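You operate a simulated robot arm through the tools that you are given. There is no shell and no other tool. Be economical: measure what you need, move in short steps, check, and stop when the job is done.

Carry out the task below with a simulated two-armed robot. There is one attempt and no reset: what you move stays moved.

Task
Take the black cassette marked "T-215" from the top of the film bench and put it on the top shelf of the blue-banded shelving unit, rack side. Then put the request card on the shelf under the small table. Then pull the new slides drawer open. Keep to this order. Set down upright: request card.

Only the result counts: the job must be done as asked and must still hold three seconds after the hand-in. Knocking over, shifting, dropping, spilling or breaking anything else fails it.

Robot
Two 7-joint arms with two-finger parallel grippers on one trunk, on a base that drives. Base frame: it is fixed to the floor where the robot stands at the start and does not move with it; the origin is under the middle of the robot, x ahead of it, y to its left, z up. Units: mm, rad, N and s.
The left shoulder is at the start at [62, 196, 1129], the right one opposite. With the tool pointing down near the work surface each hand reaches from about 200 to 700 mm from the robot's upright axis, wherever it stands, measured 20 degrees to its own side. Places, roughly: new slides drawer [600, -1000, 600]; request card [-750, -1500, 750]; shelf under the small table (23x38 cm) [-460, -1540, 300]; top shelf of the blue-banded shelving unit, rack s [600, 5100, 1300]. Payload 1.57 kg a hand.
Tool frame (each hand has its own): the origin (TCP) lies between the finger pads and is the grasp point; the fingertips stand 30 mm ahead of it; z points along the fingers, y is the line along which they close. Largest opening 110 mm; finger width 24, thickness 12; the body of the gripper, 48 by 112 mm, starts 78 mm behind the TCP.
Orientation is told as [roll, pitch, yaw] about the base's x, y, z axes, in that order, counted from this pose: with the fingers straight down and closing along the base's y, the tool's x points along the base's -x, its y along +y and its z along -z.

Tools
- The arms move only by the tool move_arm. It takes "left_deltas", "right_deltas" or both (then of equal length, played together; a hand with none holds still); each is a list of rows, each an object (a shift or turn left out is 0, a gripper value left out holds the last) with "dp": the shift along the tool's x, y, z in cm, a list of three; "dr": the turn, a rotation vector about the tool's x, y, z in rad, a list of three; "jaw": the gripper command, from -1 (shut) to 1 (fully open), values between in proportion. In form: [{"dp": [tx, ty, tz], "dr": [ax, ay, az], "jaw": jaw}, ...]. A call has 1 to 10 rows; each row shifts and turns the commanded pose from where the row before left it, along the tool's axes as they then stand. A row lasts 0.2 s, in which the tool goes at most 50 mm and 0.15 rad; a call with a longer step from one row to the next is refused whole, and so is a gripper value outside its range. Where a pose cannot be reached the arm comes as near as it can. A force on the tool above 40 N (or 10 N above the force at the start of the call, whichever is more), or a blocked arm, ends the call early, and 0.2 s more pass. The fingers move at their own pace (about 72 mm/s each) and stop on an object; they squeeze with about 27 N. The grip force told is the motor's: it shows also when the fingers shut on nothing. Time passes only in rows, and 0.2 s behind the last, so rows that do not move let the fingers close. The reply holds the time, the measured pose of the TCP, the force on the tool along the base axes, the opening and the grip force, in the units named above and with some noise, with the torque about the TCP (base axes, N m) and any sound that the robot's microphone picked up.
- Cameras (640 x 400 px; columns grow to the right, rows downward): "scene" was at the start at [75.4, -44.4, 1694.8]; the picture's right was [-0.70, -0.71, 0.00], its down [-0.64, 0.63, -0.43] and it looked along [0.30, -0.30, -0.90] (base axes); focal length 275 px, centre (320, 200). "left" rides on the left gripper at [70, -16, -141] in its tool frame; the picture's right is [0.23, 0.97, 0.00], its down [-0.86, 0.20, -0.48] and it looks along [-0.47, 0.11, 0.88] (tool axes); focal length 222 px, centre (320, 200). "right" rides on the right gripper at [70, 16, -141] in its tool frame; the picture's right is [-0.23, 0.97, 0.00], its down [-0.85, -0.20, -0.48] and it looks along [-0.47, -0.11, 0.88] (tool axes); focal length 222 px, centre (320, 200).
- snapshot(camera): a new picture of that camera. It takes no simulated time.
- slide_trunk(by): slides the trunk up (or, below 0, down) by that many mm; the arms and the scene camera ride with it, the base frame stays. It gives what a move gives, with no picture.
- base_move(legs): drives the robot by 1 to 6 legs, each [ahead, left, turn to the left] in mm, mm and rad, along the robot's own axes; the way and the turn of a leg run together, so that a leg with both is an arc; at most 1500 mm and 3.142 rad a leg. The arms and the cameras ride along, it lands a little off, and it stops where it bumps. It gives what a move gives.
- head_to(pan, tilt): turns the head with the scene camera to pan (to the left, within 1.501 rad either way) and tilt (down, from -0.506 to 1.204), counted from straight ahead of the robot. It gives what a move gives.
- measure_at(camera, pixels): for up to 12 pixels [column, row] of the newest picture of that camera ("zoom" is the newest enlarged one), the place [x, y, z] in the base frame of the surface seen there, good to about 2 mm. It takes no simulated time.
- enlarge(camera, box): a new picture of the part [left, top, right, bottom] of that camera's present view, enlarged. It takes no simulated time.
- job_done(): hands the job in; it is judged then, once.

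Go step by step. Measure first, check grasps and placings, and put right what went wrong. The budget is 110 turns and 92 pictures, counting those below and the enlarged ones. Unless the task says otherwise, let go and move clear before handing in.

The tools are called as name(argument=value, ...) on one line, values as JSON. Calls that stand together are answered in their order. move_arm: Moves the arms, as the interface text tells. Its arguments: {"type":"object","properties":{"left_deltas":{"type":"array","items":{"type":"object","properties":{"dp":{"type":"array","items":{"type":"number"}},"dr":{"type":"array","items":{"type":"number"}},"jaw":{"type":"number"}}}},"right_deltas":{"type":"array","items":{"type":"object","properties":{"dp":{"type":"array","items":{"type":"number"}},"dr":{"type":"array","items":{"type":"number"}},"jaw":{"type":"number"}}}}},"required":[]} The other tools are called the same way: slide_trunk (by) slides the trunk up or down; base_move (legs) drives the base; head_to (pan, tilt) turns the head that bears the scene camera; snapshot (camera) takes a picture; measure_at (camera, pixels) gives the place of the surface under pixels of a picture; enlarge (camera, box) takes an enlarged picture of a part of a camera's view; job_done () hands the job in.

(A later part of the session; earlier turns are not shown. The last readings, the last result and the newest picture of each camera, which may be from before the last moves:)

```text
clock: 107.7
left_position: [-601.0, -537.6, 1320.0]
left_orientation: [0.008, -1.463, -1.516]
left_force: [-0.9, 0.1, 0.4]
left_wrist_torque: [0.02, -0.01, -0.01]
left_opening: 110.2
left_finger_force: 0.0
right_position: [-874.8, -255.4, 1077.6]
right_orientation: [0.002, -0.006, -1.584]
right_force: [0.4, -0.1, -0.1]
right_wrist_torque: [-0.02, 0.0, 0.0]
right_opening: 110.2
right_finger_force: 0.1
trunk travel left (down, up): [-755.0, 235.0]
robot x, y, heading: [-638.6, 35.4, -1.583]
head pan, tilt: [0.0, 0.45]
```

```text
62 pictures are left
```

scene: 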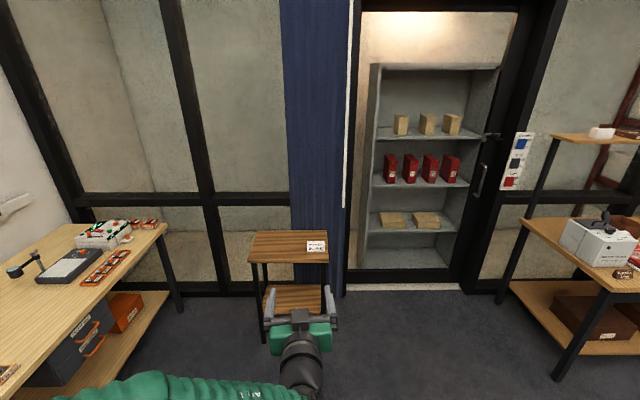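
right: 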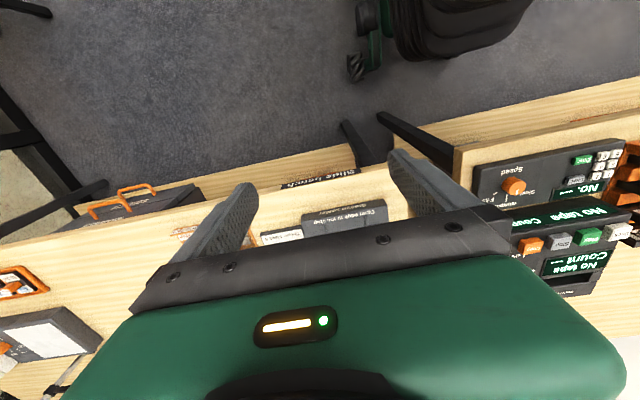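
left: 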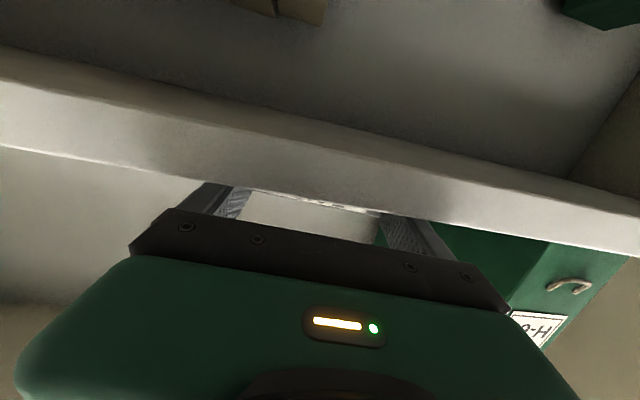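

The table stands clear ahead with the card at its right end. I enlarge and measure.

enlarge(camera="scene", box=[240, 220, 350, 330])

measure_at(camera="scene", pixels=[[250, 233], [326, 232], [250, 261], [328, 261], [308, 242], [325, 242], [308, 250], [325, 250], [316, 246], [266, 287], [320, 287], [295, 305]])

enlarge(camera="scene", box=[296, 230, 336, 260])

```text
3.64 times, centred on (295, 275) of scene
```

zoom: 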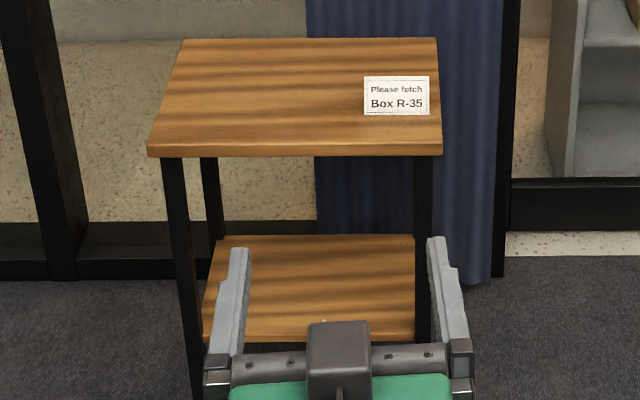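

```text
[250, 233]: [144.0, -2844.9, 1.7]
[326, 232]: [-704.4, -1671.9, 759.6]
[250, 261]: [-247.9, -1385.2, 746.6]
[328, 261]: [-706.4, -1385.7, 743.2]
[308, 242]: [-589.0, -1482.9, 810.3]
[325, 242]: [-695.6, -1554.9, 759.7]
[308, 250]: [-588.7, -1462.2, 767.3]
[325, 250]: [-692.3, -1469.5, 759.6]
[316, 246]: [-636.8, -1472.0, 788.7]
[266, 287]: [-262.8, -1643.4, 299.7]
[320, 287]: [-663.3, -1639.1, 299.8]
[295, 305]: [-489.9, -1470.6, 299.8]
```

```text
13.33 times, centred on (316, 245) of scene
```

zoom: 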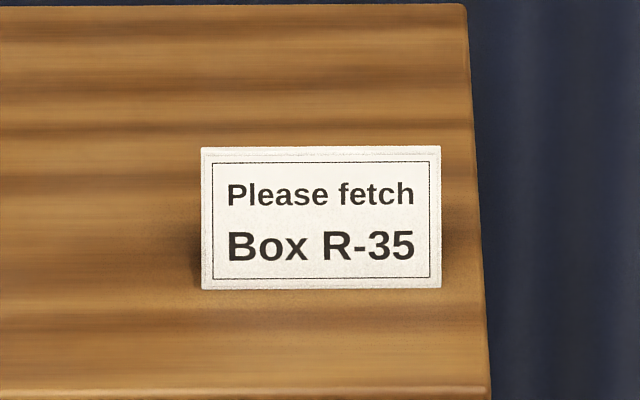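

Card: x -592…-683, y ≈ -1483, z 760–812; shelf z 300, front opening x -680…-275. I set the left tool to about 40° below horizontal here, and lower the trunk.

move_arm(left_deltas=[{"dr": [0, 0.15, 0]}, {"dr": [0, 0.15, 0]}, {"dr": [0, 0.15, 0]}, {"dr": [0, 0.15, 0]}, {}])

slide_trunk(by=-300)

```text
clock: 108.9
left_position: [-601.2, -536.2, 1321.0]
left_orientation: [0.0, -0.864, -1.509]
left_force: [0.4, -0.6, 0.1]
left_wrist_torque: [0.02, -0.02, -0.03]
left_opening: 110.0
left_finger_force: 0.1
right_position: [-874.0, -255.5, 1077.9]
right_orientation: [0.0, -0.007, -1.583]
right_force: [0.3, 0.4, 0.2]
right_wrist_torque: [0.0, -0.01, -0.01]
right_opening: 110.1
right_finger_force: 0.1
trunk travel left (down, up): [-755.0, 235.0]
robot x, y, heading: [-636.0, 42.3, -1.577]
head pan, tilt: [0.0, 0.45]
```

```text
clock: 111.9
left_position: [-601.5, -536.6, 1020.4]
left_orientation: [0.0, -0.866, -1.51]
left_force: [-0.2, -0.7, 0.2]
left_wrist_torque: [0.0, 0.0, -0.01]
left_opening: 110.2
left_finger_force: 0.1
right_position: [-874.1, -255.7, 777.7]
right_orientation: [-0.002, -0.006, -1.584]
right_force: [-1.6, 0.4, 0.1]
right_wrist_torque: [0.02, -0.02, -0.01]
right_opening: 110.2
right_finger_force: 0.0
trunk travel left (down, up): [-455.0, 535.0]
robot x, y, heading: [-633.8, 37.1, -1.585]
head pan, tilt: [0.0, 0.45]
```

I drive to the table: ahead 880 and 36 to the right.

base_move(legs=[[880, -36, 0.005]])

snapshot(camera="left")

head_to(pan=0.0, tilt=0.8)

snapshot(camera="scene")

```text
clock: 116.6
left_position: [-641.6, -1407.5, 1019.8]
left_orientation: [0.0, -0.864, -1.504]
left_force: [0.8, 0.4, 0.4]
left_wrist_torque: [0.0, -0.01, 0.01]
left_opening: 109.7
left_finger_force: 0.1
right_position: [-916.6, -1129.7, 777.3]
right_orientation: [0.0, -0.006, -1.578]
right_force: [-0.3, -0.2, -0.3]
right_wrist_torque: [0.03, -0.02, 0.01]
right_opening: 110.2
right_finger_force: 0.0
trunk travel left (down, up): [-455.0, 535.0]
robot x, y, heading: [-678.4, -833.1, -1.576]
head pan, tilt: [0.0, 0.45]
```

```text
59 pictures are left
```

left: 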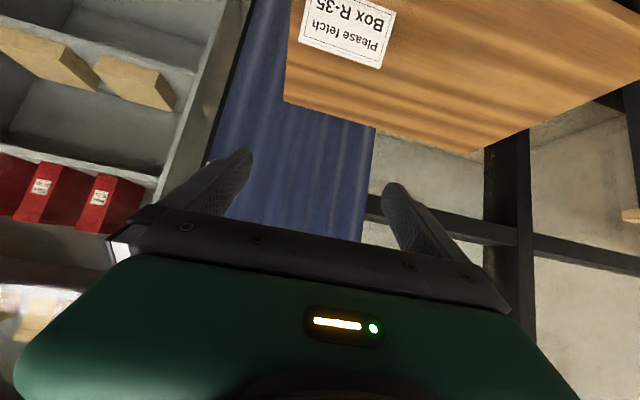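

```text
clock: 117.4
left_position: [-642.5, -1407.8, 1020.9]
left_orientation: [0.002, -0.864, -1.505]
left_force: [0.3, 0.3, -0.1]
left_wrist_torque: [-0.02, 0.01, 0.01]
left_opening: 110.0
left_finger_force: 0.0
right_position: [-916.2, -1129.7, 778.3]
right_orientation: [-0.001, -0.007, -1.578]
right_force: [0.0, 0.1, 0.4]
right_wrist_torque: [-0.02, -0.02, 0.03]
right_opening: 110.0
right_finger_force: 0.0
trunk travel left (down, up): [-455.0, 535.0]
robot x, y, heading: [-678.4, -832.8, -1.581]
head pan, tilt: [0.0, 0.799]
```

```text
58 pictures are left
```

scene: 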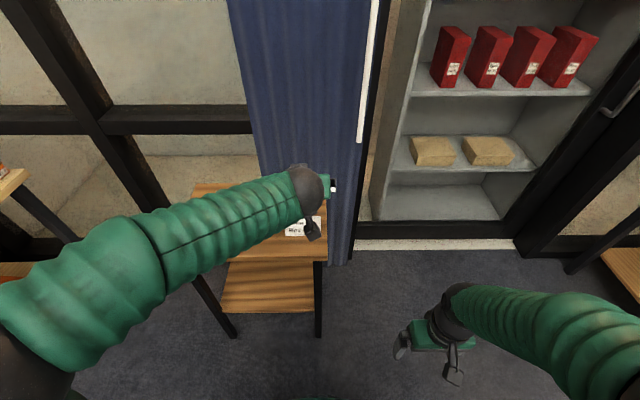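

Card seen in the left camera at (345,30). I measure its corners from this close view.

measure_at(camera="left", pixels=[[301, 38], [378, 67], [340, 52], [307, 8], [394, 15], [345, 20], [350, 5], [285, 98], [475, 152]])

```text
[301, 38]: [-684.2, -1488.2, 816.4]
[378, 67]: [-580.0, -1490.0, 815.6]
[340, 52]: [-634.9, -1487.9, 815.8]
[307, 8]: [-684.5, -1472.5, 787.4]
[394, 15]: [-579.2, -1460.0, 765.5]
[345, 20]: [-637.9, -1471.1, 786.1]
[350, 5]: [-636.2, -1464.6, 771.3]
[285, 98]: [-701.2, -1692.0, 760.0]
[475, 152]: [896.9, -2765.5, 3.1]
```

The card is ~105 mm wide (x -684…-579.5), just under the 110 opening, so alignment must be exact. I square the yaw and move to a standoff in line with the approach.

move_arm(left_deltas=[{"dp": [2.85, 0.25, 2.83], "dr": [0.051, 0, 0.0435], "jaw": 1}, {"dp": [2.85, 0.25, 2.83]}, {"dp": [2.85, 0.25, 2.83]}, {"dp": [2.85, 0.25, 2.83]}, {}])

enlarge(camera="left", box=[160, 0, 480, 200])

```text
clock: 118.6
left_position: [-629.6, -1419.4, 859.8]
left_orientation: [0.0, -0.865, -1.571]
left_force: [-0.4, 0.2, -0.1]
left_wrist_torque: [0.01, 0.04, 0.01]
left_opening: 110.2
left_finger_force: 0.0
right_position: [-916.3, -1128.2, 778.5]
right_orientation: [0.0, -0.006, -1.578]
right_force: [0.3, -0.5, -0.2]
right_wrist_torque: [-0.02, -0.05, -0.03]
right_opening: 109.9
right_finger_force: 0.0
trunk travel left (down, up): [-455.0, 535.0]
robot x, y, heading: [-682.0, -834.9, -1.575]
head pan, tilt: [0.0, 0.799]
```

```text
2.00 times, centred on (320, 100) of left
```

zoom: 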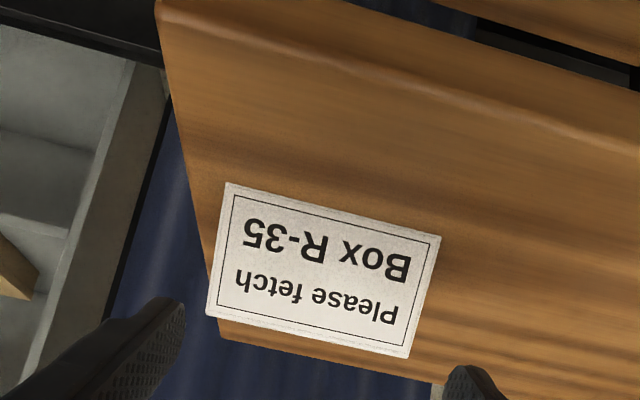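

I measure the card's side edges along their length and the inner finger pads.

measure_at(camera="zoom", pixels=[[227, 184], [440, 238], [218, 240], [427, 287], [208, 312], [409, 354], [300, 335], [330, 210], [184, 320], [445, 385], [182, 345], [320, 262]])

```text
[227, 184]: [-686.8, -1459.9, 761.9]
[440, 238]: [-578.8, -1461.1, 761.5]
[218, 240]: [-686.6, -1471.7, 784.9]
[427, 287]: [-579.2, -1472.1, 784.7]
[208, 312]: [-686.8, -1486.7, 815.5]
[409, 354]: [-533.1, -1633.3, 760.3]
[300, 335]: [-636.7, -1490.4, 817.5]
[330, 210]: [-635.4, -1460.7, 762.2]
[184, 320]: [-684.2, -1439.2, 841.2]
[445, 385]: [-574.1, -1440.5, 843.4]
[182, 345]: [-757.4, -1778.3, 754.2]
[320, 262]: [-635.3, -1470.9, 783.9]
```

Card centre reads x -632.6, fingers' centre -629.2. I shift 3.3 mm and advance 40 mm, then check again.

move_arm(left_deltas=[{"dp": [0.1, -0.33, 1.5]}, {"dp": [0.1, 0, 1.5]}, {"dp": [0.1, 0, 1]}, {}])

enlarge(camera="left", box=[220, 50, 460, 200])

```text
clock: 119.6
left_position: [-633.7, -1446.6, 831.7]
left_orientation: [0.001, -0.866, -1.57]
left_force: [-0.2, 0.4, 0.0]
left_wrist_torque: [-0.02, -0.01, -0.01]
left_opening: 109.9
left_finger_force: 0.0
right_position: [-917.2, -1128.6, 778.1]
right_orientation: [-0.002, -0.008, -1.579]
right_force: [-1.0, -0.2, 0.7]
right_wrist_torque: [-0.01, 0.01, -0.01]
right_opening: 109.9
right_finger_force: 0.0
trunk travel left (down, up): [-455.0, 535.0]
robot x, y, heading: [-680.3, -831.1, -1.578]
head pan, tilt: [0.0, 0.799]
```

```text
2.67 times, centred on (340, 125) of left
```

zoom: 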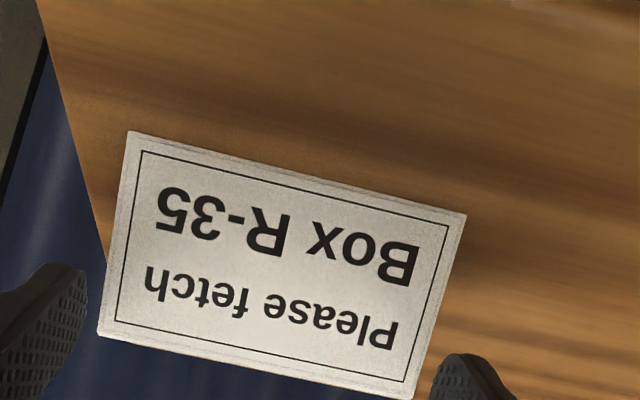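

Both tips look just outside the card; I measure the gaps.

measure_at(camera="zoom", pixels=[[86, 280], [84, 300], [437, 375], [442, 362], [107, 280], [118, 200], [425, 355], [440, 300], [130, 136], [462, 220], [102, 325], [412, 390]])

```text
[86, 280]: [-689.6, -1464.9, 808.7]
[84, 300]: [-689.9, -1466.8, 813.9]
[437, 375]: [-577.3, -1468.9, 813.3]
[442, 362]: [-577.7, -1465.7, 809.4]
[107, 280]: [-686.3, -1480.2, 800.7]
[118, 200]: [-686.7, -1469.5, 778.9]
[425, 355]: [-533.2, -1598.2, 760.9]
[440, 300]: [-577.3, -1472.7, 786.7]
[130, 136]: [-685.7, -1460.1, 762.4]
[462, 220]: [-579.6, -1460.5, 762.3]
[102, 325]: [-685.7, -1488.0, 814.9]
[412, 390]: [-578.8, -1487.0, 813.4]
```

Finger centre is ~1.1 mm too far to -x. I correct and advance gently.

move_arm(left_deltas=[{"dp": [0, 0.11, 0.5]}, {"dp": [0.1, 0, 1]}, {"dp": [0.1, 0, 1]}, {}])

enlarge(camera="left", box=[220, 80, 460, 230])

```text
clock: 120.6
left_position: [-633.7, -1464.9, 816.3]
left_orientation: [0.0, -0.867, -1.571]
left_force: [0.3, 3.9, 10.2]
left_wrist_torque: [-0.04, -0.58, 0.2]
left_opening: 110.1
left_finger_force: 0.1
right_position: [-916.8, -1127.8, 778.4]
right_orientation: [0.002, -0.008, -1.578]
right_force: [0.5, -0.3, 0.3]
right_wrist_torque: [-0.01, 0.0, 0.02]
right_opening: 109.9
right_finger_force: 0.1
trunk travel left (down, up): [-455.0, 535.0]
robot x, y, heading: [-679.7, -833.1, -1.578]
head pan, tilt: [0.0, 0.799]
```

```text
2.67 times, centred on (340, 155) of left
```

zoom: 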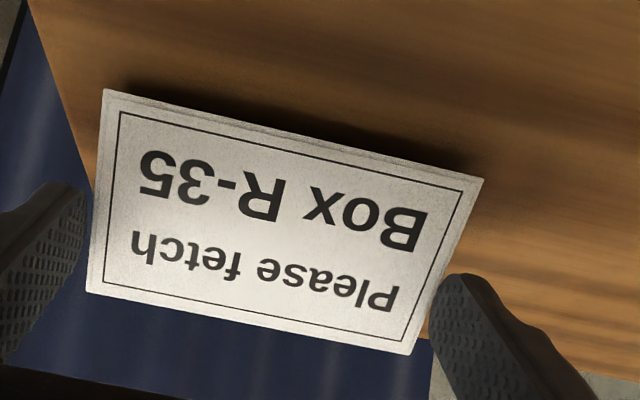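

The +x finger touched the card edge (10 N). I back off 20 mm and check the card.

move_arm(left_deltas=[{"dp": [0, 0, -1]}, {"dp": [0, 0, -1]}, {}])

enlarge(camera="left", box=[220, 50, 460, 200])

measure_at(camera="zoom", pixels=[[86, 280], [84, 300], [437, 375], [442, 362], [107, 280], [118, 200], [430, 340], [440, 300], [130, 136], [462, 220], [102, 325], [412, 390]])

```text
clock: 121.4
left_position: [-635.5, -1450.4, 828.1]
left_orientation: [-0.001, -0.863, -1.572]
left_force: [-1.0, -0.8, -1.1]
left_wrist_torque: [-0.02, -0.01, -0.02]
left_opening: 110.1
left_finger_force: 0.0
right_position: [-915.9, -1129.9, 777.0]
right_orientation: [0.0, -0.005, -1.578]
right_force: [-0.6, 0.2, -0.8]
right_wrist_torque: [0.0, -0.02, -0.02]
right_opening: 109.9
right_finger_force: 0.1
trunk travel left (down, up): [-455.0, 535.0]
robot x, y, heading: [-680.5, -832.8, -1.576]
head pan, tilt: [0.0, 0.799]
```

```text
2.67 times, centred on (340, 125) of left
```

zoom: 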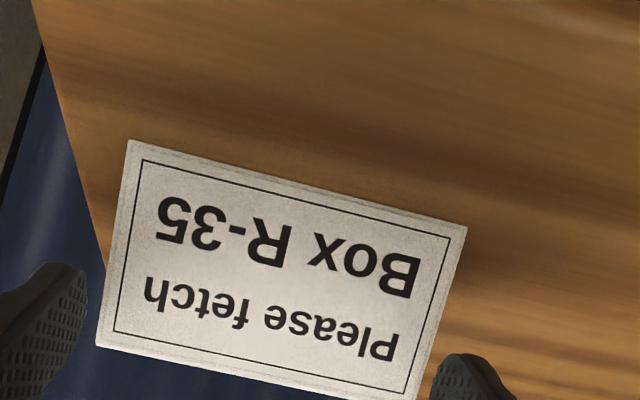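

```text
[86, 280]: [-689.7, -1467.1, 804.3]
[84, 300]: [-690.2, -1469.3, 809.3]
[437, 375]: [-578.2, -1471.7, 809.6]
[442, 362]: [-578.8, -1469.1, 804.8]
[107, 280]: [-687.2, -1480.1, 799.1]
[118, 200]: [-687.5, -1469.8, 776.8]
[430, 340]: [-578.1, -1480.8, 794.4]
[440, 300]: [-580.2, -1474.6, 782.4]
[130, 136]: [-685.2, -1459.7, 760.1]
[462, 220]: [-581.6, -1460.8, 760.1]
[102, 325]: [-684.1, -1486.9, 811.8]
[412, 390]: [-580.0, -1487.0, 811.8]
```

The card is really ~108 mm wide — too tight for the end grip; it's still upright in place. I switch to gripping across the ridge from above: raise, point the tool down, and turn to close along y.

move_arm(left_deltas=[{"dp": [0, 0, -4]}, {"dp": [-2.8, 0, -2.4]}, {"dp": [-2.8, 0, -2.4]}, {"dp": [-2.8, 0, -2.4]}, {"dp": [-2.8, 0, -2.4], "dr": [0, 0.144, 0]}, {"dr": [0, 0.144, 0]}, {"dr": [0, 0.144, 0]}, {"dr": [0, 0.144, 0]}, {"dr": [0, 0.144, 0]}, {"dr": [0, 0.144, 0]}])

move_arm(left_deltas=[{"dr": [0, 0, -0.15]}, {"dr": [0, 0, -0.15]}, {"dr": [0, 0, -0.15]}, {"dr": [0, 0, -0.15]}, {"dr": [0, 0, -0.15]}, {"dr": [0, 0, -0.15]}, {"dr": [0, 0, -0.15]}, {"dr": [0, 0, -0.15]}, {"dr": [0, 0, -0.15]}, {"dr": [0, 0, -0.15]}])

```text
clock: 123.6
left_position: [-635.1, -1422.1, 999.8]
left_orientation: [0.002, 0.006, -1.57]
left_force: [-0.7, 0.4, -0.8]
left_wrist_torque: [0.01, 0.02, -0.01]
left_opening: 109.9
left_finger_force: 0.0
right_position: [-917.1, -1130.3, 776.5]
right_orientation: [0.0, -0.004, -1.578]
right_force: [-0.4, -0.2, -0.6]
right_wrist_torque: [0.0, -0.06, -0.02]
right_opening: 109.8
right_finger_force: 0.0
trunk travel left (down, up): [-455.0, 535.0]
robot x, y, heading: [-681.7, -833.3, -1.58]
head pan, tilt: [0.0, 0.799]
```

```text
clock: 125.8
left_position: [-634.5, -1419.1, 1001.8]
left_orientation: [-0.001, 0.001, -0.068]
left_force: [-0.4, 0.3, 0.3]
left_wrist_torque: [-0.03, -0.01, 0.01]
left_opening: 110.1
left_finger_force: 0.1
right_position: [-916.6, -1128.3, 778.3]
right_orientation: [-0.001, -0.007, -1.579]
right_force: [0.0, 0.7, 1.0]
right_wrist_torque: [0.03, 0.01, -0.02]
right_opening: 109.9
right_finger_force: 0.1
trunk travel left (down, up): [-455.0, 535.0]
robot x, y, heading: [-681.7, -830.9, -1.579]
head pan, tilt: [0.0, 0.799]
```

Orientation reached (yaw -0.07). I drive 70 ahead, square the yaw, and look.

base_move(legs=[[70, 0, 0]])

move_arm(left_deltas=[{"dr": [0, 0, -0.07]}, {}])

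snapshot(camera="left")

```text
clock: 126.8
left_position: [-634.0, -1490.8, 1000.4]
left_orientation: [0.003, 0.0, -0.069]
left_force: [0.1, -0.3, -0.5]
left_wrist_torque: [0.04, -0.01, 0.0]
left_opening: 110.4
left_finger_force: 0.1
right_position: [-917.1, -1199.6, 776.6]
right_orientation: [0.001, -0.005, -1.578]
right_force: [-0.3, 0.8, 0.5]
right_wrist_torque: [0.03, -0.03, 0.01]
right_opening: 110.2
right_finger_force: 0.0
trunk travel left (down, up): [-455.0, 535.0]
robot x, y, heading: [-680.0, -900.8, -1.578]
head pan, tilt: [0.0, 0.799]
```

```text
clock: 127.4
left_position: [-634.3, -1489.8, 1001.0]
left_orientation: [0.004, -0.001, 0.0]
left_force: [0.1, -0.7, 0.1]
left_wrist_torque: [0.04, -0.02, 0.02]
left_opening: 110.0
left_finger_force: 0.0
right_position: [-918.0, -1199.0, 776.9]
right_orientation: [-0.001, -0.005, -1.577]
right_force: [-0.2, -0.8, -1.0]
right_wrist_torque: [-0.01, -0.02, 0.06]
right_opening: 110.3
right_finger_force: 0.0
trunk travel left (down, up): [-455.0, 535.0]
robot x, y, heading: [-677.3, -905.9, -1.576]
head pan, tilt: [0.0, 0.799]
```

```text
53 pictures are left
```

left: 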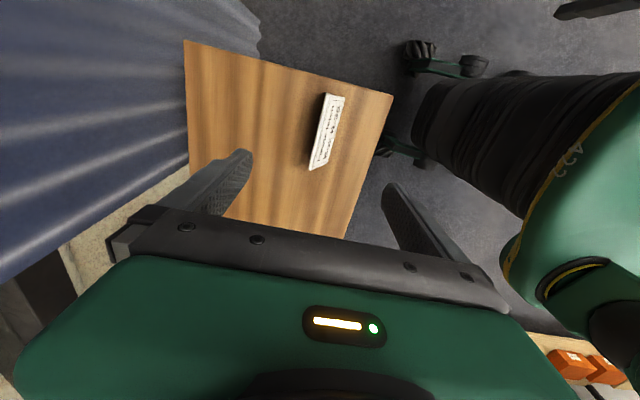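

I enlarge the card to understand its shape (tent, wedge, hollow?).

enlarge(camera="left", box=[280, 80, 380, 180])

measure_at(camera="zoom", pixels=[[190, 140], [200, 330], [240, 60], [140, 370], [160, 350], [260, 200], [220, 100], [180, 200], [120, 360], [230, 250], [160, 250], [260, 120]])

```text
4.00 times, centred on (330, 130) of left
```

zoom: 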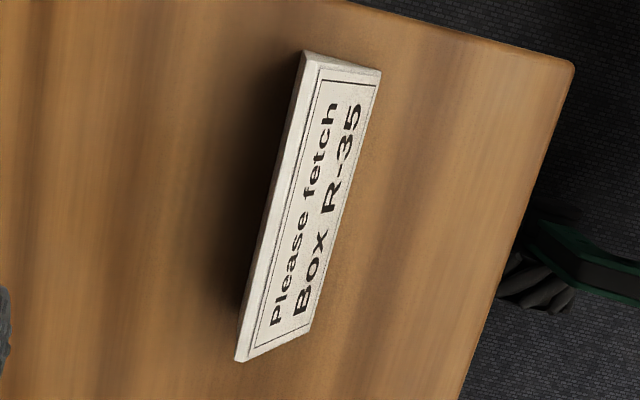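

```text
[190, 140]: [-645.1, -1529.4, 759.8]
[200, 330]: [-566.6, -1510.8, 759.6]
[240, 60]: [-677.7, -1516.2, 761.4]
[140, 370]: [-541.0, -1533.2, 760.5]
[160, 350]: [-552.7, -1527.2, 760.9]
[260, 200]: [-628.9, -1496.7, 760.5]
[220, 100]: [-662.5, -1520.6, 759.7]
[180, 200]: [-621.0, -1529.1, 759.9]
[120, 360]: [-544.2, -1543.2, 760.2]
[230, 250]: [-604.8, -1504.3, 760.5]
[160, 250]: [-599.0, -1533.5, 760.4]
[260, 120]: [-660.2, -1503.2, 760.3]
```

The table shows right behind the ridge (y -1497), so it is not a symmetric tent. I swing the left camera to the -x side to view the card end-on.

move_arm(left_deltas=[{"dp": [4, 0, 0], "dr": [0, -0.15, 0]}, {"dp": [4, 0, 0], "dr": [0, -0.15, 0]}, {"dp": [4, 0, 2], "dr": [0, -0.15, 0]}, {"dp": [2, 0, 3], "dr": [0, -0.15, 0]}, {"dp": [2, 0, 0]}, {}])

snapshot(camera="left")

```text
clock: 128.6
left_position: [-595.5, -1446.3, 977.9]
left_orientation: [-0.025, -0.503, 0.178]
left_force: [0.0, 0.4, 0.2]
left_wrist_torque: [0.01, 0.0, -0.02]
left_opening: 110.0
left_finger_force: 0.0
left hand out of reach, approached as far as the arm can: row 1, 2, 3
right_position: [-916.5, -1196.3, 780.9]
right_orientation: [0.0, -0.007, -1.577]
right_force: [0.1, 0.7, -0.2]
right_wrist_torque: [-0.03, -0.02, -0.03]
right_opening: 110.1
right_finger_force: 0.0
trunk travel left (down, up): [-455.0, 535.0]
robot x, y, heading: [-680.6, -903.4, -1.576]
head pan, tilt: [0.0, 0.799]
stopped in row 5 (left hand): the arm was blocked; the commanded pose is now the measured one
```

```text
51 pictures are left
```

left: 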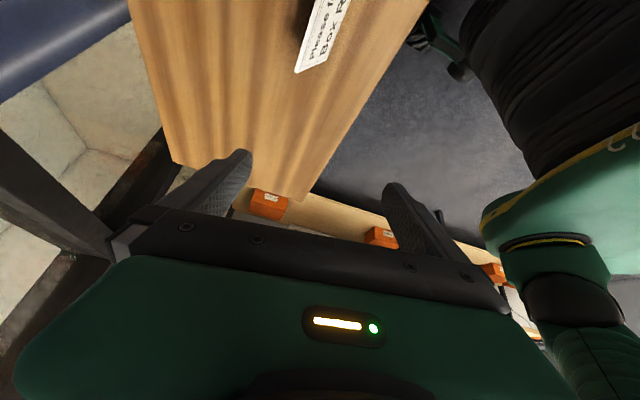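

The left wrist hit a limit there. I return it clear, and instead bring the right hand beside the table's -x end as a viewer.

move_arm(left_deltas=[{"dp": [-2, 0, -2], "dr": [0, 0.125, 0]}, {"dp": [-3, 0, -2], "dr": [0, 0.125, 0]}, {"dp": [-3, 0, -2], "dr": [0, 0.125, 0]}, {"dp": [-2, 0, -1], "dr": [0, 0.125, 0]}, {}, {}, {}, {}, {}], right_deltas=[{"dp": [0, 0, -3]}, {"dp": [-3.7, 1.5, -0.9]}, {"dp": [-3.7, 1.5, -0.9]}, {"dp": [-3.7, 1.5, -0.6]}, {"dp": [-3.7, 1.5, -0.6]}, {"dp": [-3.7, 1.5, -0.6]}, {"dp": [-3.7, 1.5, -0.6]}, {"dp": [-3.7, 1.5, 0]}, {}])

move_arm(right_deltas=[{"dr": [0, 0, -0.15]}, {"dr": [0, 0, -0.15]}, {"dr": [0, 0, -0.15]}, {"dr": [0, 0, -0.15]}, {"dr": [0, 0, -0.15]}, {"dr": [0, 0, -0.15]}, {"dr": [0, 0, -0.15]}, {"dr": [0, 0, -0.15]}, {"dr": [0, 0, -0.15]}, {"dr": [0, 0, -0.15]}])

snapshot(camera="right")

```text
clock: 130.6
left_position: [-531.2, -1434.2, 1072.3]
left_orientation: [-0.021, -0.006, 0.151]
left_force: [0.0, 0.4, -0.5]
left_wrist_torque: [-0.02, -0.02, -0.02]
left_opening: 110.0
left_finger_force: 0.0
right_position: [-812.2, -1457.1, 853.9]
right_orientation: [-0.001, -0.01, -1.575]
right_force: [-0.2, -0.4, 0.5]
right_wrist_torque: [-0.01, 0.0, 0.02]
right_opening: 109.9
right_finger_force: 0.0
trunk travel left (down, up): [-455.0, 535.0]
robot x, y, heading: [-678.7, -901.0, -1.573]
head pan, tilt: [0.0, 0.799]
```

```text
clock: 132.8
left_position: [-531.5, -1434.9, 1072.0]
left_orientation: [-0.02, -0.004, 0.151]
left_force: [0.1, 0.2, -0.2]
left_wrist_torque: [0.03, -0.02, 0.03]
left_opening: 110.2
left_finger_force: 0.1
right_position: [-811.8, -1455.4, 852.1]
right_orientation: [-0.007, -0.001, -0.076]
right_force: [-0.8, -0.4, 0.0]
right_wrist_torque: [0.02, 0.02, 0.02]
right_opening: 110.0
right_finger_force: 0.0
trunk travel left (down, up): [-455.0, 535.0]
robot x, y, heading: [-682.2, -901.4, -1.575]
head pan, tilt: [0.0, 0.799]
```

```text
50 pictures are left
```

right: 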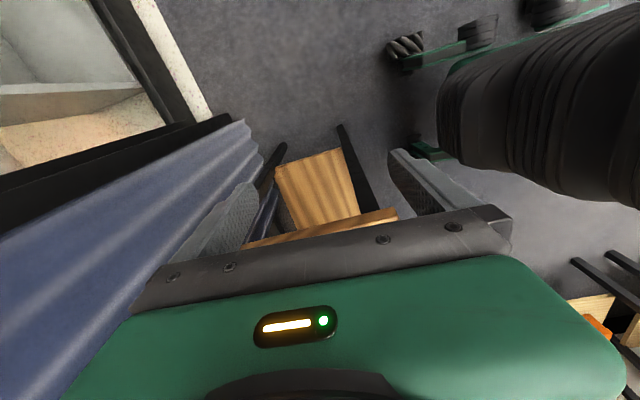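

The card is hidden behind the gripper; I tilt the right hand toward +x by 0.55 rad.

move_arm(right_deltas=[{"dr": [0, -0.14, 0]}, {"dr": [0, -0.14, 0]}, {"dr": [0, -0.14, 0]}, {"dr": [0, -0.14, 0]}, {}])

snapshot(camera="right")

```text
clock: 134.0
left_position: [-532.8, -1436.0, 1071.0]
left_orientation: [-0.019, -0.004, 0.151]
left_force: [-0.4, -0.1, 0.3]
left_wrist_torque: [0.01, 0.01, 0.0]
left_opening: 110.1
left_finger_force: 0.1
right_position: [-812.9, -1457.1, 852.4]
right_orientation: [-0.009, -0.561, -0.072]
right_force: [0.4, -0.8, -0.3]
right_wrist_torque: [-0.02, 0.03, 0.02]
right_opening: 110.0
right_finger_force: 0.1
trunk travel left (down, up): [-455.0, 535.0]
robot x, y, heading: [-677.7, -902.0, -1.577]
head pan, tilt: [0.0, 0.799]
```

```text
49 pictures are left
```

right: 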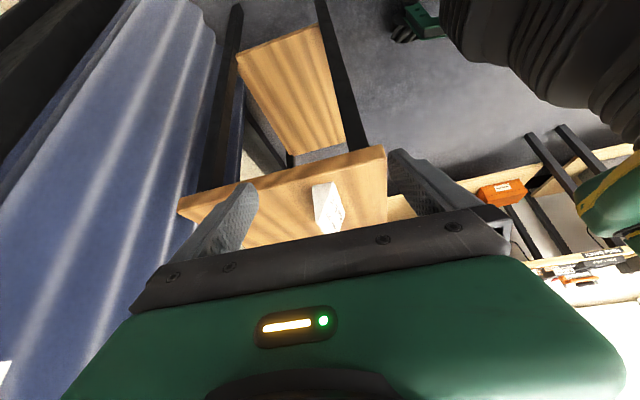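

enlarge(camera="right", box=[280, 160, 380, 240])

```text
5.00 times, centred on (330, 200) of right
```

zoom: 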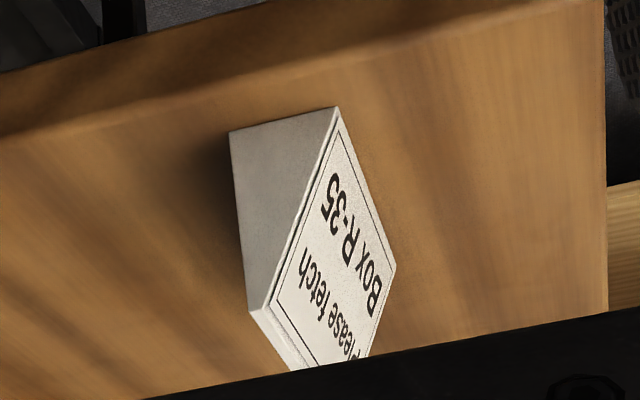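

The card is a solid wedge: vertical back (y≈-1492), sloped front, base ~32 mm. A grip from above tilted 0.2 rad across its thickness is sound. I pull the right hand clear while bringing the left above the card.

move_arm(left_deltas=[{"dr": [0, 0, 0.15]}, {"dp": [1.67, -1.05, 3.4]}, {"dp": [1.67, -1.05, 3.4]}, {"dp": [1.67, -1.05, 3.4]}, {"dp": [1.67, -1.05, 3.4]}, {"dp": [1.67, -1.05, 3.4]}, {"dp": [1.67, -1.05, 3.4]}, {"dr": [-0.1, 0, 0], "jaw": 0.3}, {"dr": [-0.1, 0, 0]}, {}], right_deltas=[{"dp": [3, 0, 0], "dr": [0, 0.14, 0]}, {"dp": [3, 0, 0], "dr": [0, 0.14, 0]}, {"dp": [3, 0, 0], "dr": [0, 0.14, 0]}, {"dp": [1, 0, 0], "dr": [0, 0.14, 0]}, {"dp": [0, 4, 0]}, {"dp": [0, 4, 0]}, {"dp": [0, 4, 0]}, {"dp": [0, 4, 0]}, {"dp": [0, 3, 0]}, {}])

snapshot(camera="left")

```text
clock: 136.2
left_position: [-629.9, -1498.9, 866.2]
left_orientation: [0.183, -0.008, 0.002]
left_force: [0.5, 0.3, -0.1]
left_wrist_torque: [-0.03, 0.0, 0.02]
left_opening: 71.6
left_finger_force: 0.0
right_position: [-890.5, -1259.1, 810.4]
right_orientation: [-0.01, 0.001, -0.076]
right_force: [0.9, -0.2, -0.5]
right_wrist_torque: [0.01, 0.03, 0.03]
right_opening: 110.2
right_finger_force: 0.0
trunk travel left (down, up): [-455.0, 535.0]
robot x, y, heading: [-681.0, -900.6, -1.578]
head pan, tilt: [0.0, 0.799]
```

```text
47 pictures are left
```

left: 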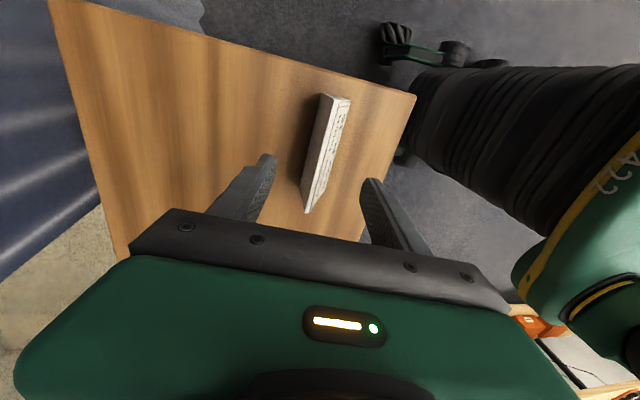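

Fingers bracket the card ridge. I verify its ridge and back line.

enlarge(camera="left", box=[280, 80, 380, 230])

measure_at(camera="left", pixels=[[325, 97], [320, 130], [312, 160], [306, 190], [308, 210], [348, 100], [322, 205], [275, 175], [362, 190]])

```text
2.67 times, centred on (330, 155) of left
```

zoom: 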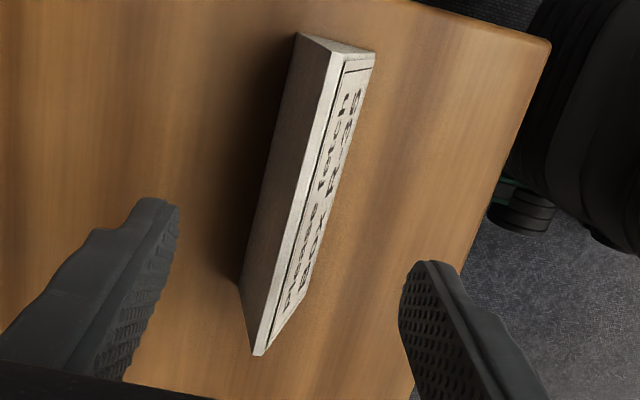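

```text
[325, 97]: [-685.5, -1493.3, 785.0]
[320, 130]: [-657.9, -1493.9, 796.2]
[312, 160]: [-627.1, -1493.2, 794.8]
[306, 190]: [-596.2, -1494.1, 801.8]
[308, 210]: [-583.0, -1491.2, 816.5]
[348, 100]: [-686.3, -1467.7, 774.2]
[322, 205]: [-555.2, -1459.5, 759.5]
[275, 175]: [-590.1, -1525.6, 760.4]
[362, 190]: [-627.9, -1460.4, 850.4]
```

Back face at y -1493.5. I descend 60 mm along the tool axis.

move_arm(left_deltas=[{"dp": [0.25, 0.15, 2]}, {"dp": [0, 0, 2]}, {"dp": [0, 0, 1]}, {"dp": [0, 0, 0.9]}, {}])

snapshot(camera="left")

```text
clock: 137.4
left_position: [-632.0, -1489.4, 809.7]
left_orientation: [0.181, -0.006, 0.002]
left_force: [-0.1, 0.2, -0.5]
left_wrist_torque: [0.03, 0.0, -0.03]
left_opening: 71.4
left_finger_force: 0.0
right_position: [-890.0, -1259.4, 811.3]
right_orientation: [-0.006, 0.001, -0.078]
right_force: [0.1, -0.1, -0.6]
right_wrist_torque: [-0.01, -0.01, -0.05]
right_opening: 110.0
right_finger_force: 0.0
trunk travel left (down, up): [-455.0, 535.0]
robot x, y, heading: [-684.4, -898.7, -1.58]
head pan, tilt: [0.0, 0.799]
```

```text
45 pictures are left
```

left: 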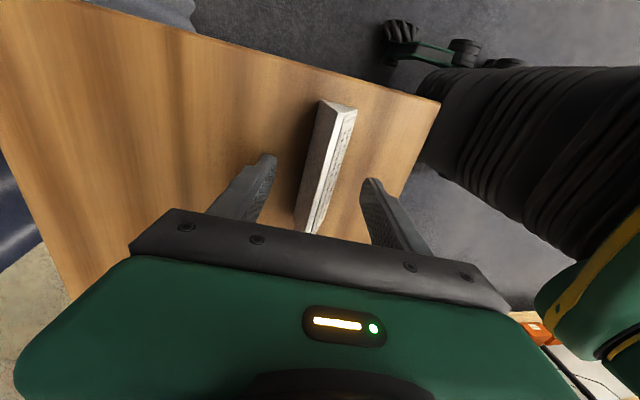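

Fingers straddle it. I shift 2 mm toward +y and close.

move_arm(left_deltas=[{"dp": [0, 0.25, 0.1]}, {"jaw": 0.0}, {"jaw": -0.2}, {"jaw": -0.4}, {"jaw": -1}, {}, {}, {}])

snapshot(camera="left")

```text
clock: 139.2
left_position: [-631.4, -1485.8, 808.9]
left_orientation: [0.182, -0.007, 0.001]
left_force: [-0.3, 0.5, 0.0]
left_wrist_torque: [-0.05, 0.06, -0.01]
left_opening: 19.5
left_finger_force: 27.1
right_position: [-890.3, -1260.5, 811.1]
right_orientation: [-0.007, -0.002, -0.077]
right_force: [0.7, -0.1, -0.1]
right_wrist_torque: [0.0, -0.01, -0.01]
right_opening: 110.2
right_finger_force: 0.0
trunk travel left (down, up): [-455.0, 535.0]
robot x, y, heading: [-681.7, -905.3, -1.583]
head pan, tilt: [0.0, 0.799]
```

```text
44 pictures are left
```

left: 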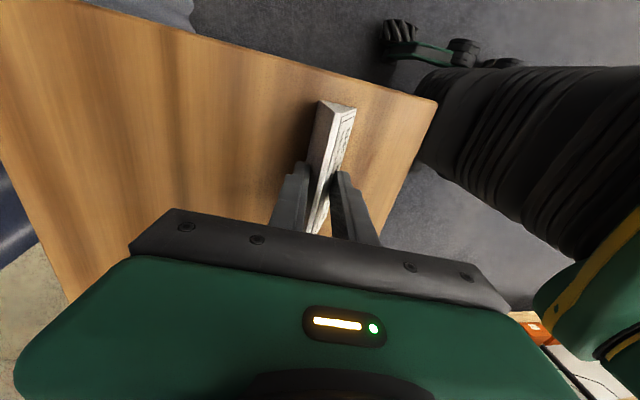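

Gripped at 19.5 mm, 27 N. I test-lift 20 mm.

move_arm(left_deltas=[{"dp": [0, 0.1, -0.5]}, {"dp": [0, 0.1, -0.5]}, {"dp": [0, 0.2, -1]}, {}, {}])

snapshot(camera="left")

```text
clock: 140.4
left_position: [-632.3, -1486.2, 828.2]
left_orientation: [0.181, -0.007, 0.0]
left_force: [0.3, -0.2, -0.3]
left_wrist_torque: [0.02, -0.03, 0.01]
left_opening: 19.5
left_finger_force: 27.0
right_position: [-891.0, -1260.5, 811.1]
right_orientation: [-0.008, 0.001, -0.076]
right_force: [0.0, 0.4, -0.4]
right_wrist_torque: [0.02, -0.01, 0.0]
right_opening: 110.1
right_finger_force: 0.1
trunk travel left (down, up): [-455.0, 535.0]
robot x, y, heading: [-681.1, -899.2, -1.581]
head pan, tilt: [0.0, 0.799]
```

```text
43 pictures are left
```

left: 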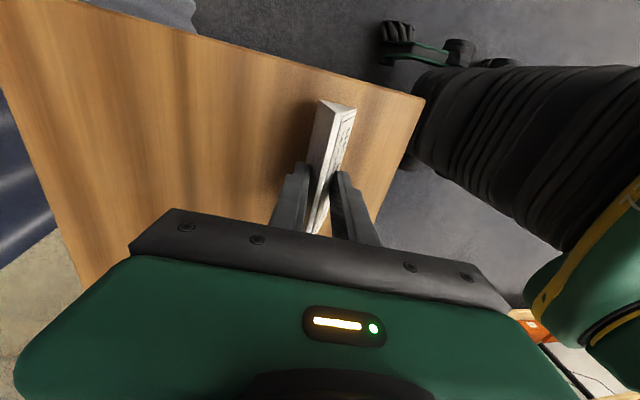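

The card rises cleanly with the hand. I look at the arm's shape to judge clearance for going under the table.

head_to(pan=0.3, tilt=0.9)

snapshot(camera="scene")

```text
clock: 141.2
left_position: [-631.7, -1485.5, 829.0]
left_orientation: [0.181, -0.007, 0.001]
left_force: [0.2, 0.3, -0.3]
left_wrist_torque: [0.0, 0.02, 0.03]
left_opening: 19.5
left_finger_force: 26.7
right_position: [-890.1, -1260.0, 811.1]
right_orientation: [-0.007, 0.001, -0.078]
right_force: [-0.3, -0.4, 0.2]
right_wrist_torque: [-0.01, -0.02, 0.04]
right_opening: 109.8
right_finger_force: 0.0
trunk travel left (down, up): [-455.0, 535.0]
robot x, y, heading: [-679.5, -900.8, -1.574]
head pan, tilt: [0.3, 0.901]
```

```text
42 pictures are left
```

scene: 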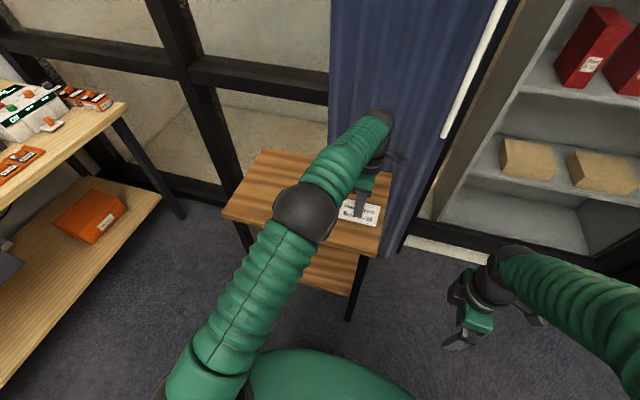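

measure_at(camera="scene", pixels=[[305, 195], [300, 225], [335, 215], [340, 165], [380, 125], [378, 112], [390, 150], [360, 150], [345, 275], [240, 230]])

```text
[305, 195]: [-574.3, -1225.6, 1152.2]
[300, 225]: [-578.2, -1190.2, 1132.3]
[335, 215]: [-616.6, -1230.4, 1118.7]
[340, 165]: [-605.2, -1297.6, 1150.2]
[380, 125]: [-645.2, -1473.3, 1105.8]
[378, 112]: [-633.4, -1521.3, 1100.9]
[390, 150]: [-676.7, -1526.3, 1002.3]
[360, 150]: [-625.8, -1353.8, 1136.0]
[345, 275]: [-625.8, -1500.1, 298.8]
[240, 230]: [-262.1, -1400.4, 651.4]
```

Forearm top rides ~305 mm above the TCP: at shelf height it passes at about z 660–680 under the ~740 tabletop. I raise the card, tuck the right hand, and back away.

move_arm(left_deltas=[{"dp": [0, 0.18, -0.98]}, {"dp": [0, 0.18, -0.98]}, {"dp": [0, 0.18, -0.98]}, {"dp": [0, 0.18, -0.98]}, {"dp": [0, 0.18, -0.98]}, {"dp": [0, 0.18, -0.98]}, {}], right_deltas=[{"dp": [1.3, 2, -2.5]}, {"dp": [1.3, 2, -2.5]}, {"dp": [1.3, 2, -2.5]}, {"dp": [1.3, 2, -2.5]}, {"dp": [1.3, 2, -2.5]}, {"dp": [1.3, 2, -2.5]}, {}])

base_move(legs=[[-440, 0, 0.01], [0, 165, 0]])

slide_trunk(by=-455)

head_to(pan=0.0, tilt=0.5)

snapshot(camera="scene")

snapshot(camera="left")

```text
clock: 142.8
left_position: [-632.9, -1485.5, 888.8]
left_orientation: [0.181, -0.007, 0.002]
left_force: [0.2, -0.4, -0.7]
left_wrist_torque: [0.0, 0.01, -0.03]
left_opening: 18.9
left_finger_force: 27.3
right_position: [-931.0, -1183.5, 901.1]
right_orientation: [-0.004, 0.001, -0.078]
right_force: [0.3, -1.2, -0.7]
right_wrist_torque: [-0.01, -0.01, 0.03]
right_opening: 109.8
right_finger_force: 0.1
right hand out of reach, approached as far as the arm can: row 4, 5, 6
trunk travel left (down, up): [-455.0, 535.0]
robot x, y, heading: [-680.9, -903.8, -1.578]
head pan, tilt: [0.3, 0.901]
```

```text
clock: 146.5
left_position: [-464.4, -1044.8, 889.0]
left_orientation: [0.182, -0.01, 0.005]
left_force: [0.0, -0.6, 0.2]
left_wrist_torque: [-0.01, -0.02, 0.0]
left_opening: 18.6
left_finger_force: 26.7
right_position: [-763.5, -744.9, 901.0]
right_orientation: [-0.009, -0.003, -0.074]
right_force: [0.1, 1.0, -0.6]
right_wrist_torque: [-0.06, -0.03, -0.04]
right_opening: 109.9
right_finger_force: 0.1
trunk travel left (down, up): [-455.0, 535.0]
robot x, y, heading: [-512.4, -463.0, -1.573]
head pan, tilt: [0.3, 0.901]
```

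```text
refused: -455 is not a number from -400 to 400
```

```text
clock: 147.3
left_position: [-461.3, -1045.9, 889.6]
left_orientation: [0.18, -0.005, 0.005]
left_force: [0.5, -0.9, 0.5]
left_wrist_torque: [0.0, 0.02, 0.02]
left_opening: 18.6
left_finger_force: 26.6
right_position: [-760.4, -744.9, 902.4]
right_orientation: [-0.007, -0.001, -0.071]
right_force: [0.5, -0.6, -0.3]
right_wrist_torque: [-0.01, 0.0, 0.01]
right_opening: 110.0
right_finger_force: 0.1
trunk travel left (down, up): [-455.0, 535.0]
robot x, y, heading: [-507.8, -464.1, -1.568]
head pan, tilt: [0.0, 0.499]
```

```text
41 pictures are left
```

scene: 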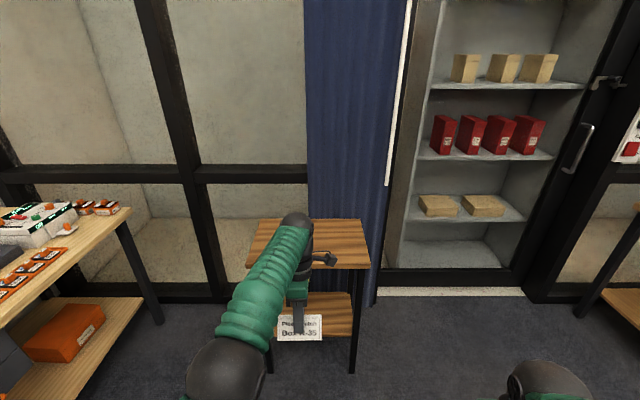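

```text
40 pictures are left
```

left: 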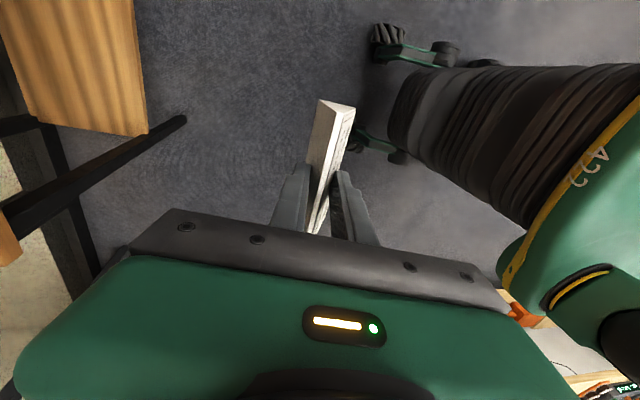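

The grip creeps slightly (18.6 mm), so I proceed promptly: lower the trunk in two steps.

slide_trunk(by=-400)

slide_trunk(by=-55)

snapshot(camera="scene")

```text
clock: 151.2
left_position: [-461.6, -1044.3, 490.2]
left_orientation: [0.181, -0.008, 0.006]
left_force: [0.3, 0.3, -0.6]
left_wrist_torque: [-0.01, -0.01, -0.02]
left_opening: 18.2
left_finger_force: 27.0
right_position: [-760.7, -744.4, 502.8]
right_orientation: [-0.007, 0.001, -0.074]
right_force: [0.0, 0.3, 0.0]
right_wrist_torque: [0.0, 0.01, -0.01]
right_opening: 110.3
right_finger_force: 0.0
trunk travel left (down, up): [-55.0, 935.0]
robot x, y, heading: [-513.0, -465.9, -1.576]
head pan, tilt: [0.0, 0.499]
```

```text
clock: 152.1
left_position: [-461.7, -1044.5, 434.5]
left_orientation: [0.181, -0.006, 0.005]
left_force: [-0.4, -0.3, 0.0]
left_wrist_torque: [0.02, 0.0, 0.02]
left_opening: 18.3
left_finger_force: 27.7
right_position: [-761.5, -743.8, 446.7]
right_orientation: [-0.007, 0.0, -0.073]
right_force: [-0.3, -0.4, -0.1]
right_wrist_torque: [0.0, 0.01, 0.0]
right_opening: 110.0
right_finger_force: 0.1
trunk travel left (down, up): [0.0, 990.0]
robot x, y, heading: [-514.5, -463.9, -1.573]
head pan, tilt: [0.0, 0.499]
```

```text
39 pictures are left
```

scene: 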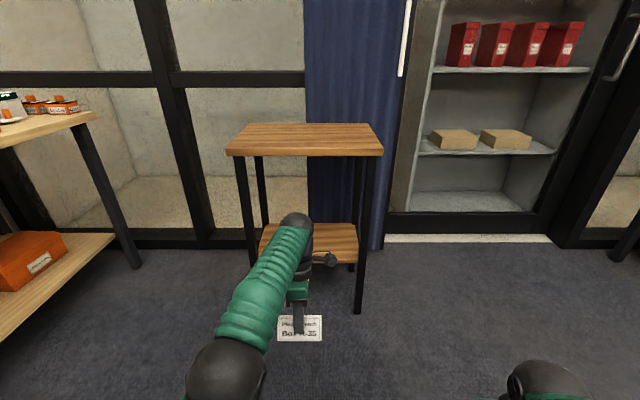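

I measure the card's base, the table's lower edge, legs, shelf edge, and the forearm.

measure_at(camera="scene", pixels=[[300, 339], [282, 337], [318, 337], [300, 320], [235, 155], [375, 155], [248, 250], [362, 260], [300, 260], [330, 262], [295, 222], [290, 250]])

```text
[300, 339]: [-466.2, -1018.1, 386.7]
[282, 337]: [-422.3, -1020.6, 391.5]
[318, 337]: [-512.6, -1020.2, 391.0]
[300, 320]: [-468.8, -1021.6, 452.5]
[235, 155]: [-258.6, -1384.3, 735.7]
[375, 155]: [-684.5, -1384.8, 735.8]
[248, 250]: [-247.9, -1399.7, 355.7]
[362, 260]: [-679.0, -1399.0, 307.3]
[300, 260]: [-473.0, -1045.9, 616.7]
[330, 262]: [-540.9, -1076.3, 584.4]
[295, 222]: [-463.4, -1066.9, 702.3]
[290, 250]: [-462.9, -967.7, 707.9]
```

Card base at z 387; underside of the tabletop ~733. I lower the arm 52 mm and drive in 250, then check.

move_arm(left_deltas=[{"dp": [0, -0.27, 1.47]}, {"dp": [0, -0.27, 1.47]}, {"dp": [0, -0.27, 1.47]}, {"dp": [0, -0.14, 0.78]}, {}])

base_move(legs=[[280, 0, 0]])

snapshot(camera="scene")

```text
clock: 153.3
left_position: [-461.7, -1044.9, 382.2]
left_orientation: [0.181, -0.008, 0.006]
left_force: [-0.3, -0.6, -0.3]
left_wrist_torque: [0.02, -0.01, 0.01]
left_opening: 18.1
left_finger_force: 27.2
right_position: [-760.0, -745.1, 447.8]
right_orientation: [-0.008, 0.001, -0.074]
right_force: [-0.9, -0.6, -0.7]
right_wrist_torque: [-0.02, 0.01, -0.02]
right_opening: 109.9
right_finger_force: 0.1
trunk travel left (down, up): [0.0, 990.0]
robot x, y, heading: [-515.0, -464.4, -1.568]
head pan, tilt: [0.0, 0.499]
```

```text
clock: 155.3
left_position: [-459.3, -1329.3, 381.4]
left_orientation: [0.181, -0.006, 0.007]
left_force: [-0.1, -0.3, 0.3]
left_wrist_torque: [0.03, 0.04, -0.01]
left_opening: 18.1
left_finger_force: 27.1
right_position: [-762.5, -1029.2, 447.1]
right_orientation: [-0.006, -0.001, -0.074]
right_force: [0.3, 0.7, 0.3]
right_wrist_torque: [0.01, 0.0, -0.01]
right_opening: 110.0
right_finger_force: 0.1
trunk travel left (down, up): [0.0, 990.0]
robot x, y, heading: [-509.5, -748.9, -1.57]
head pan, tilt: [0.0, 0.499]
```

```text
38 pictures are left
```

scene: 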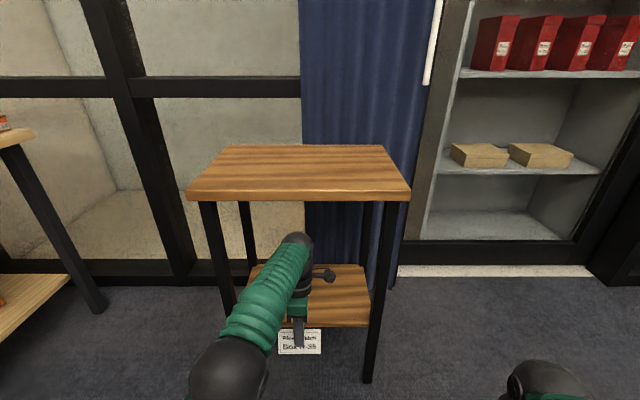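

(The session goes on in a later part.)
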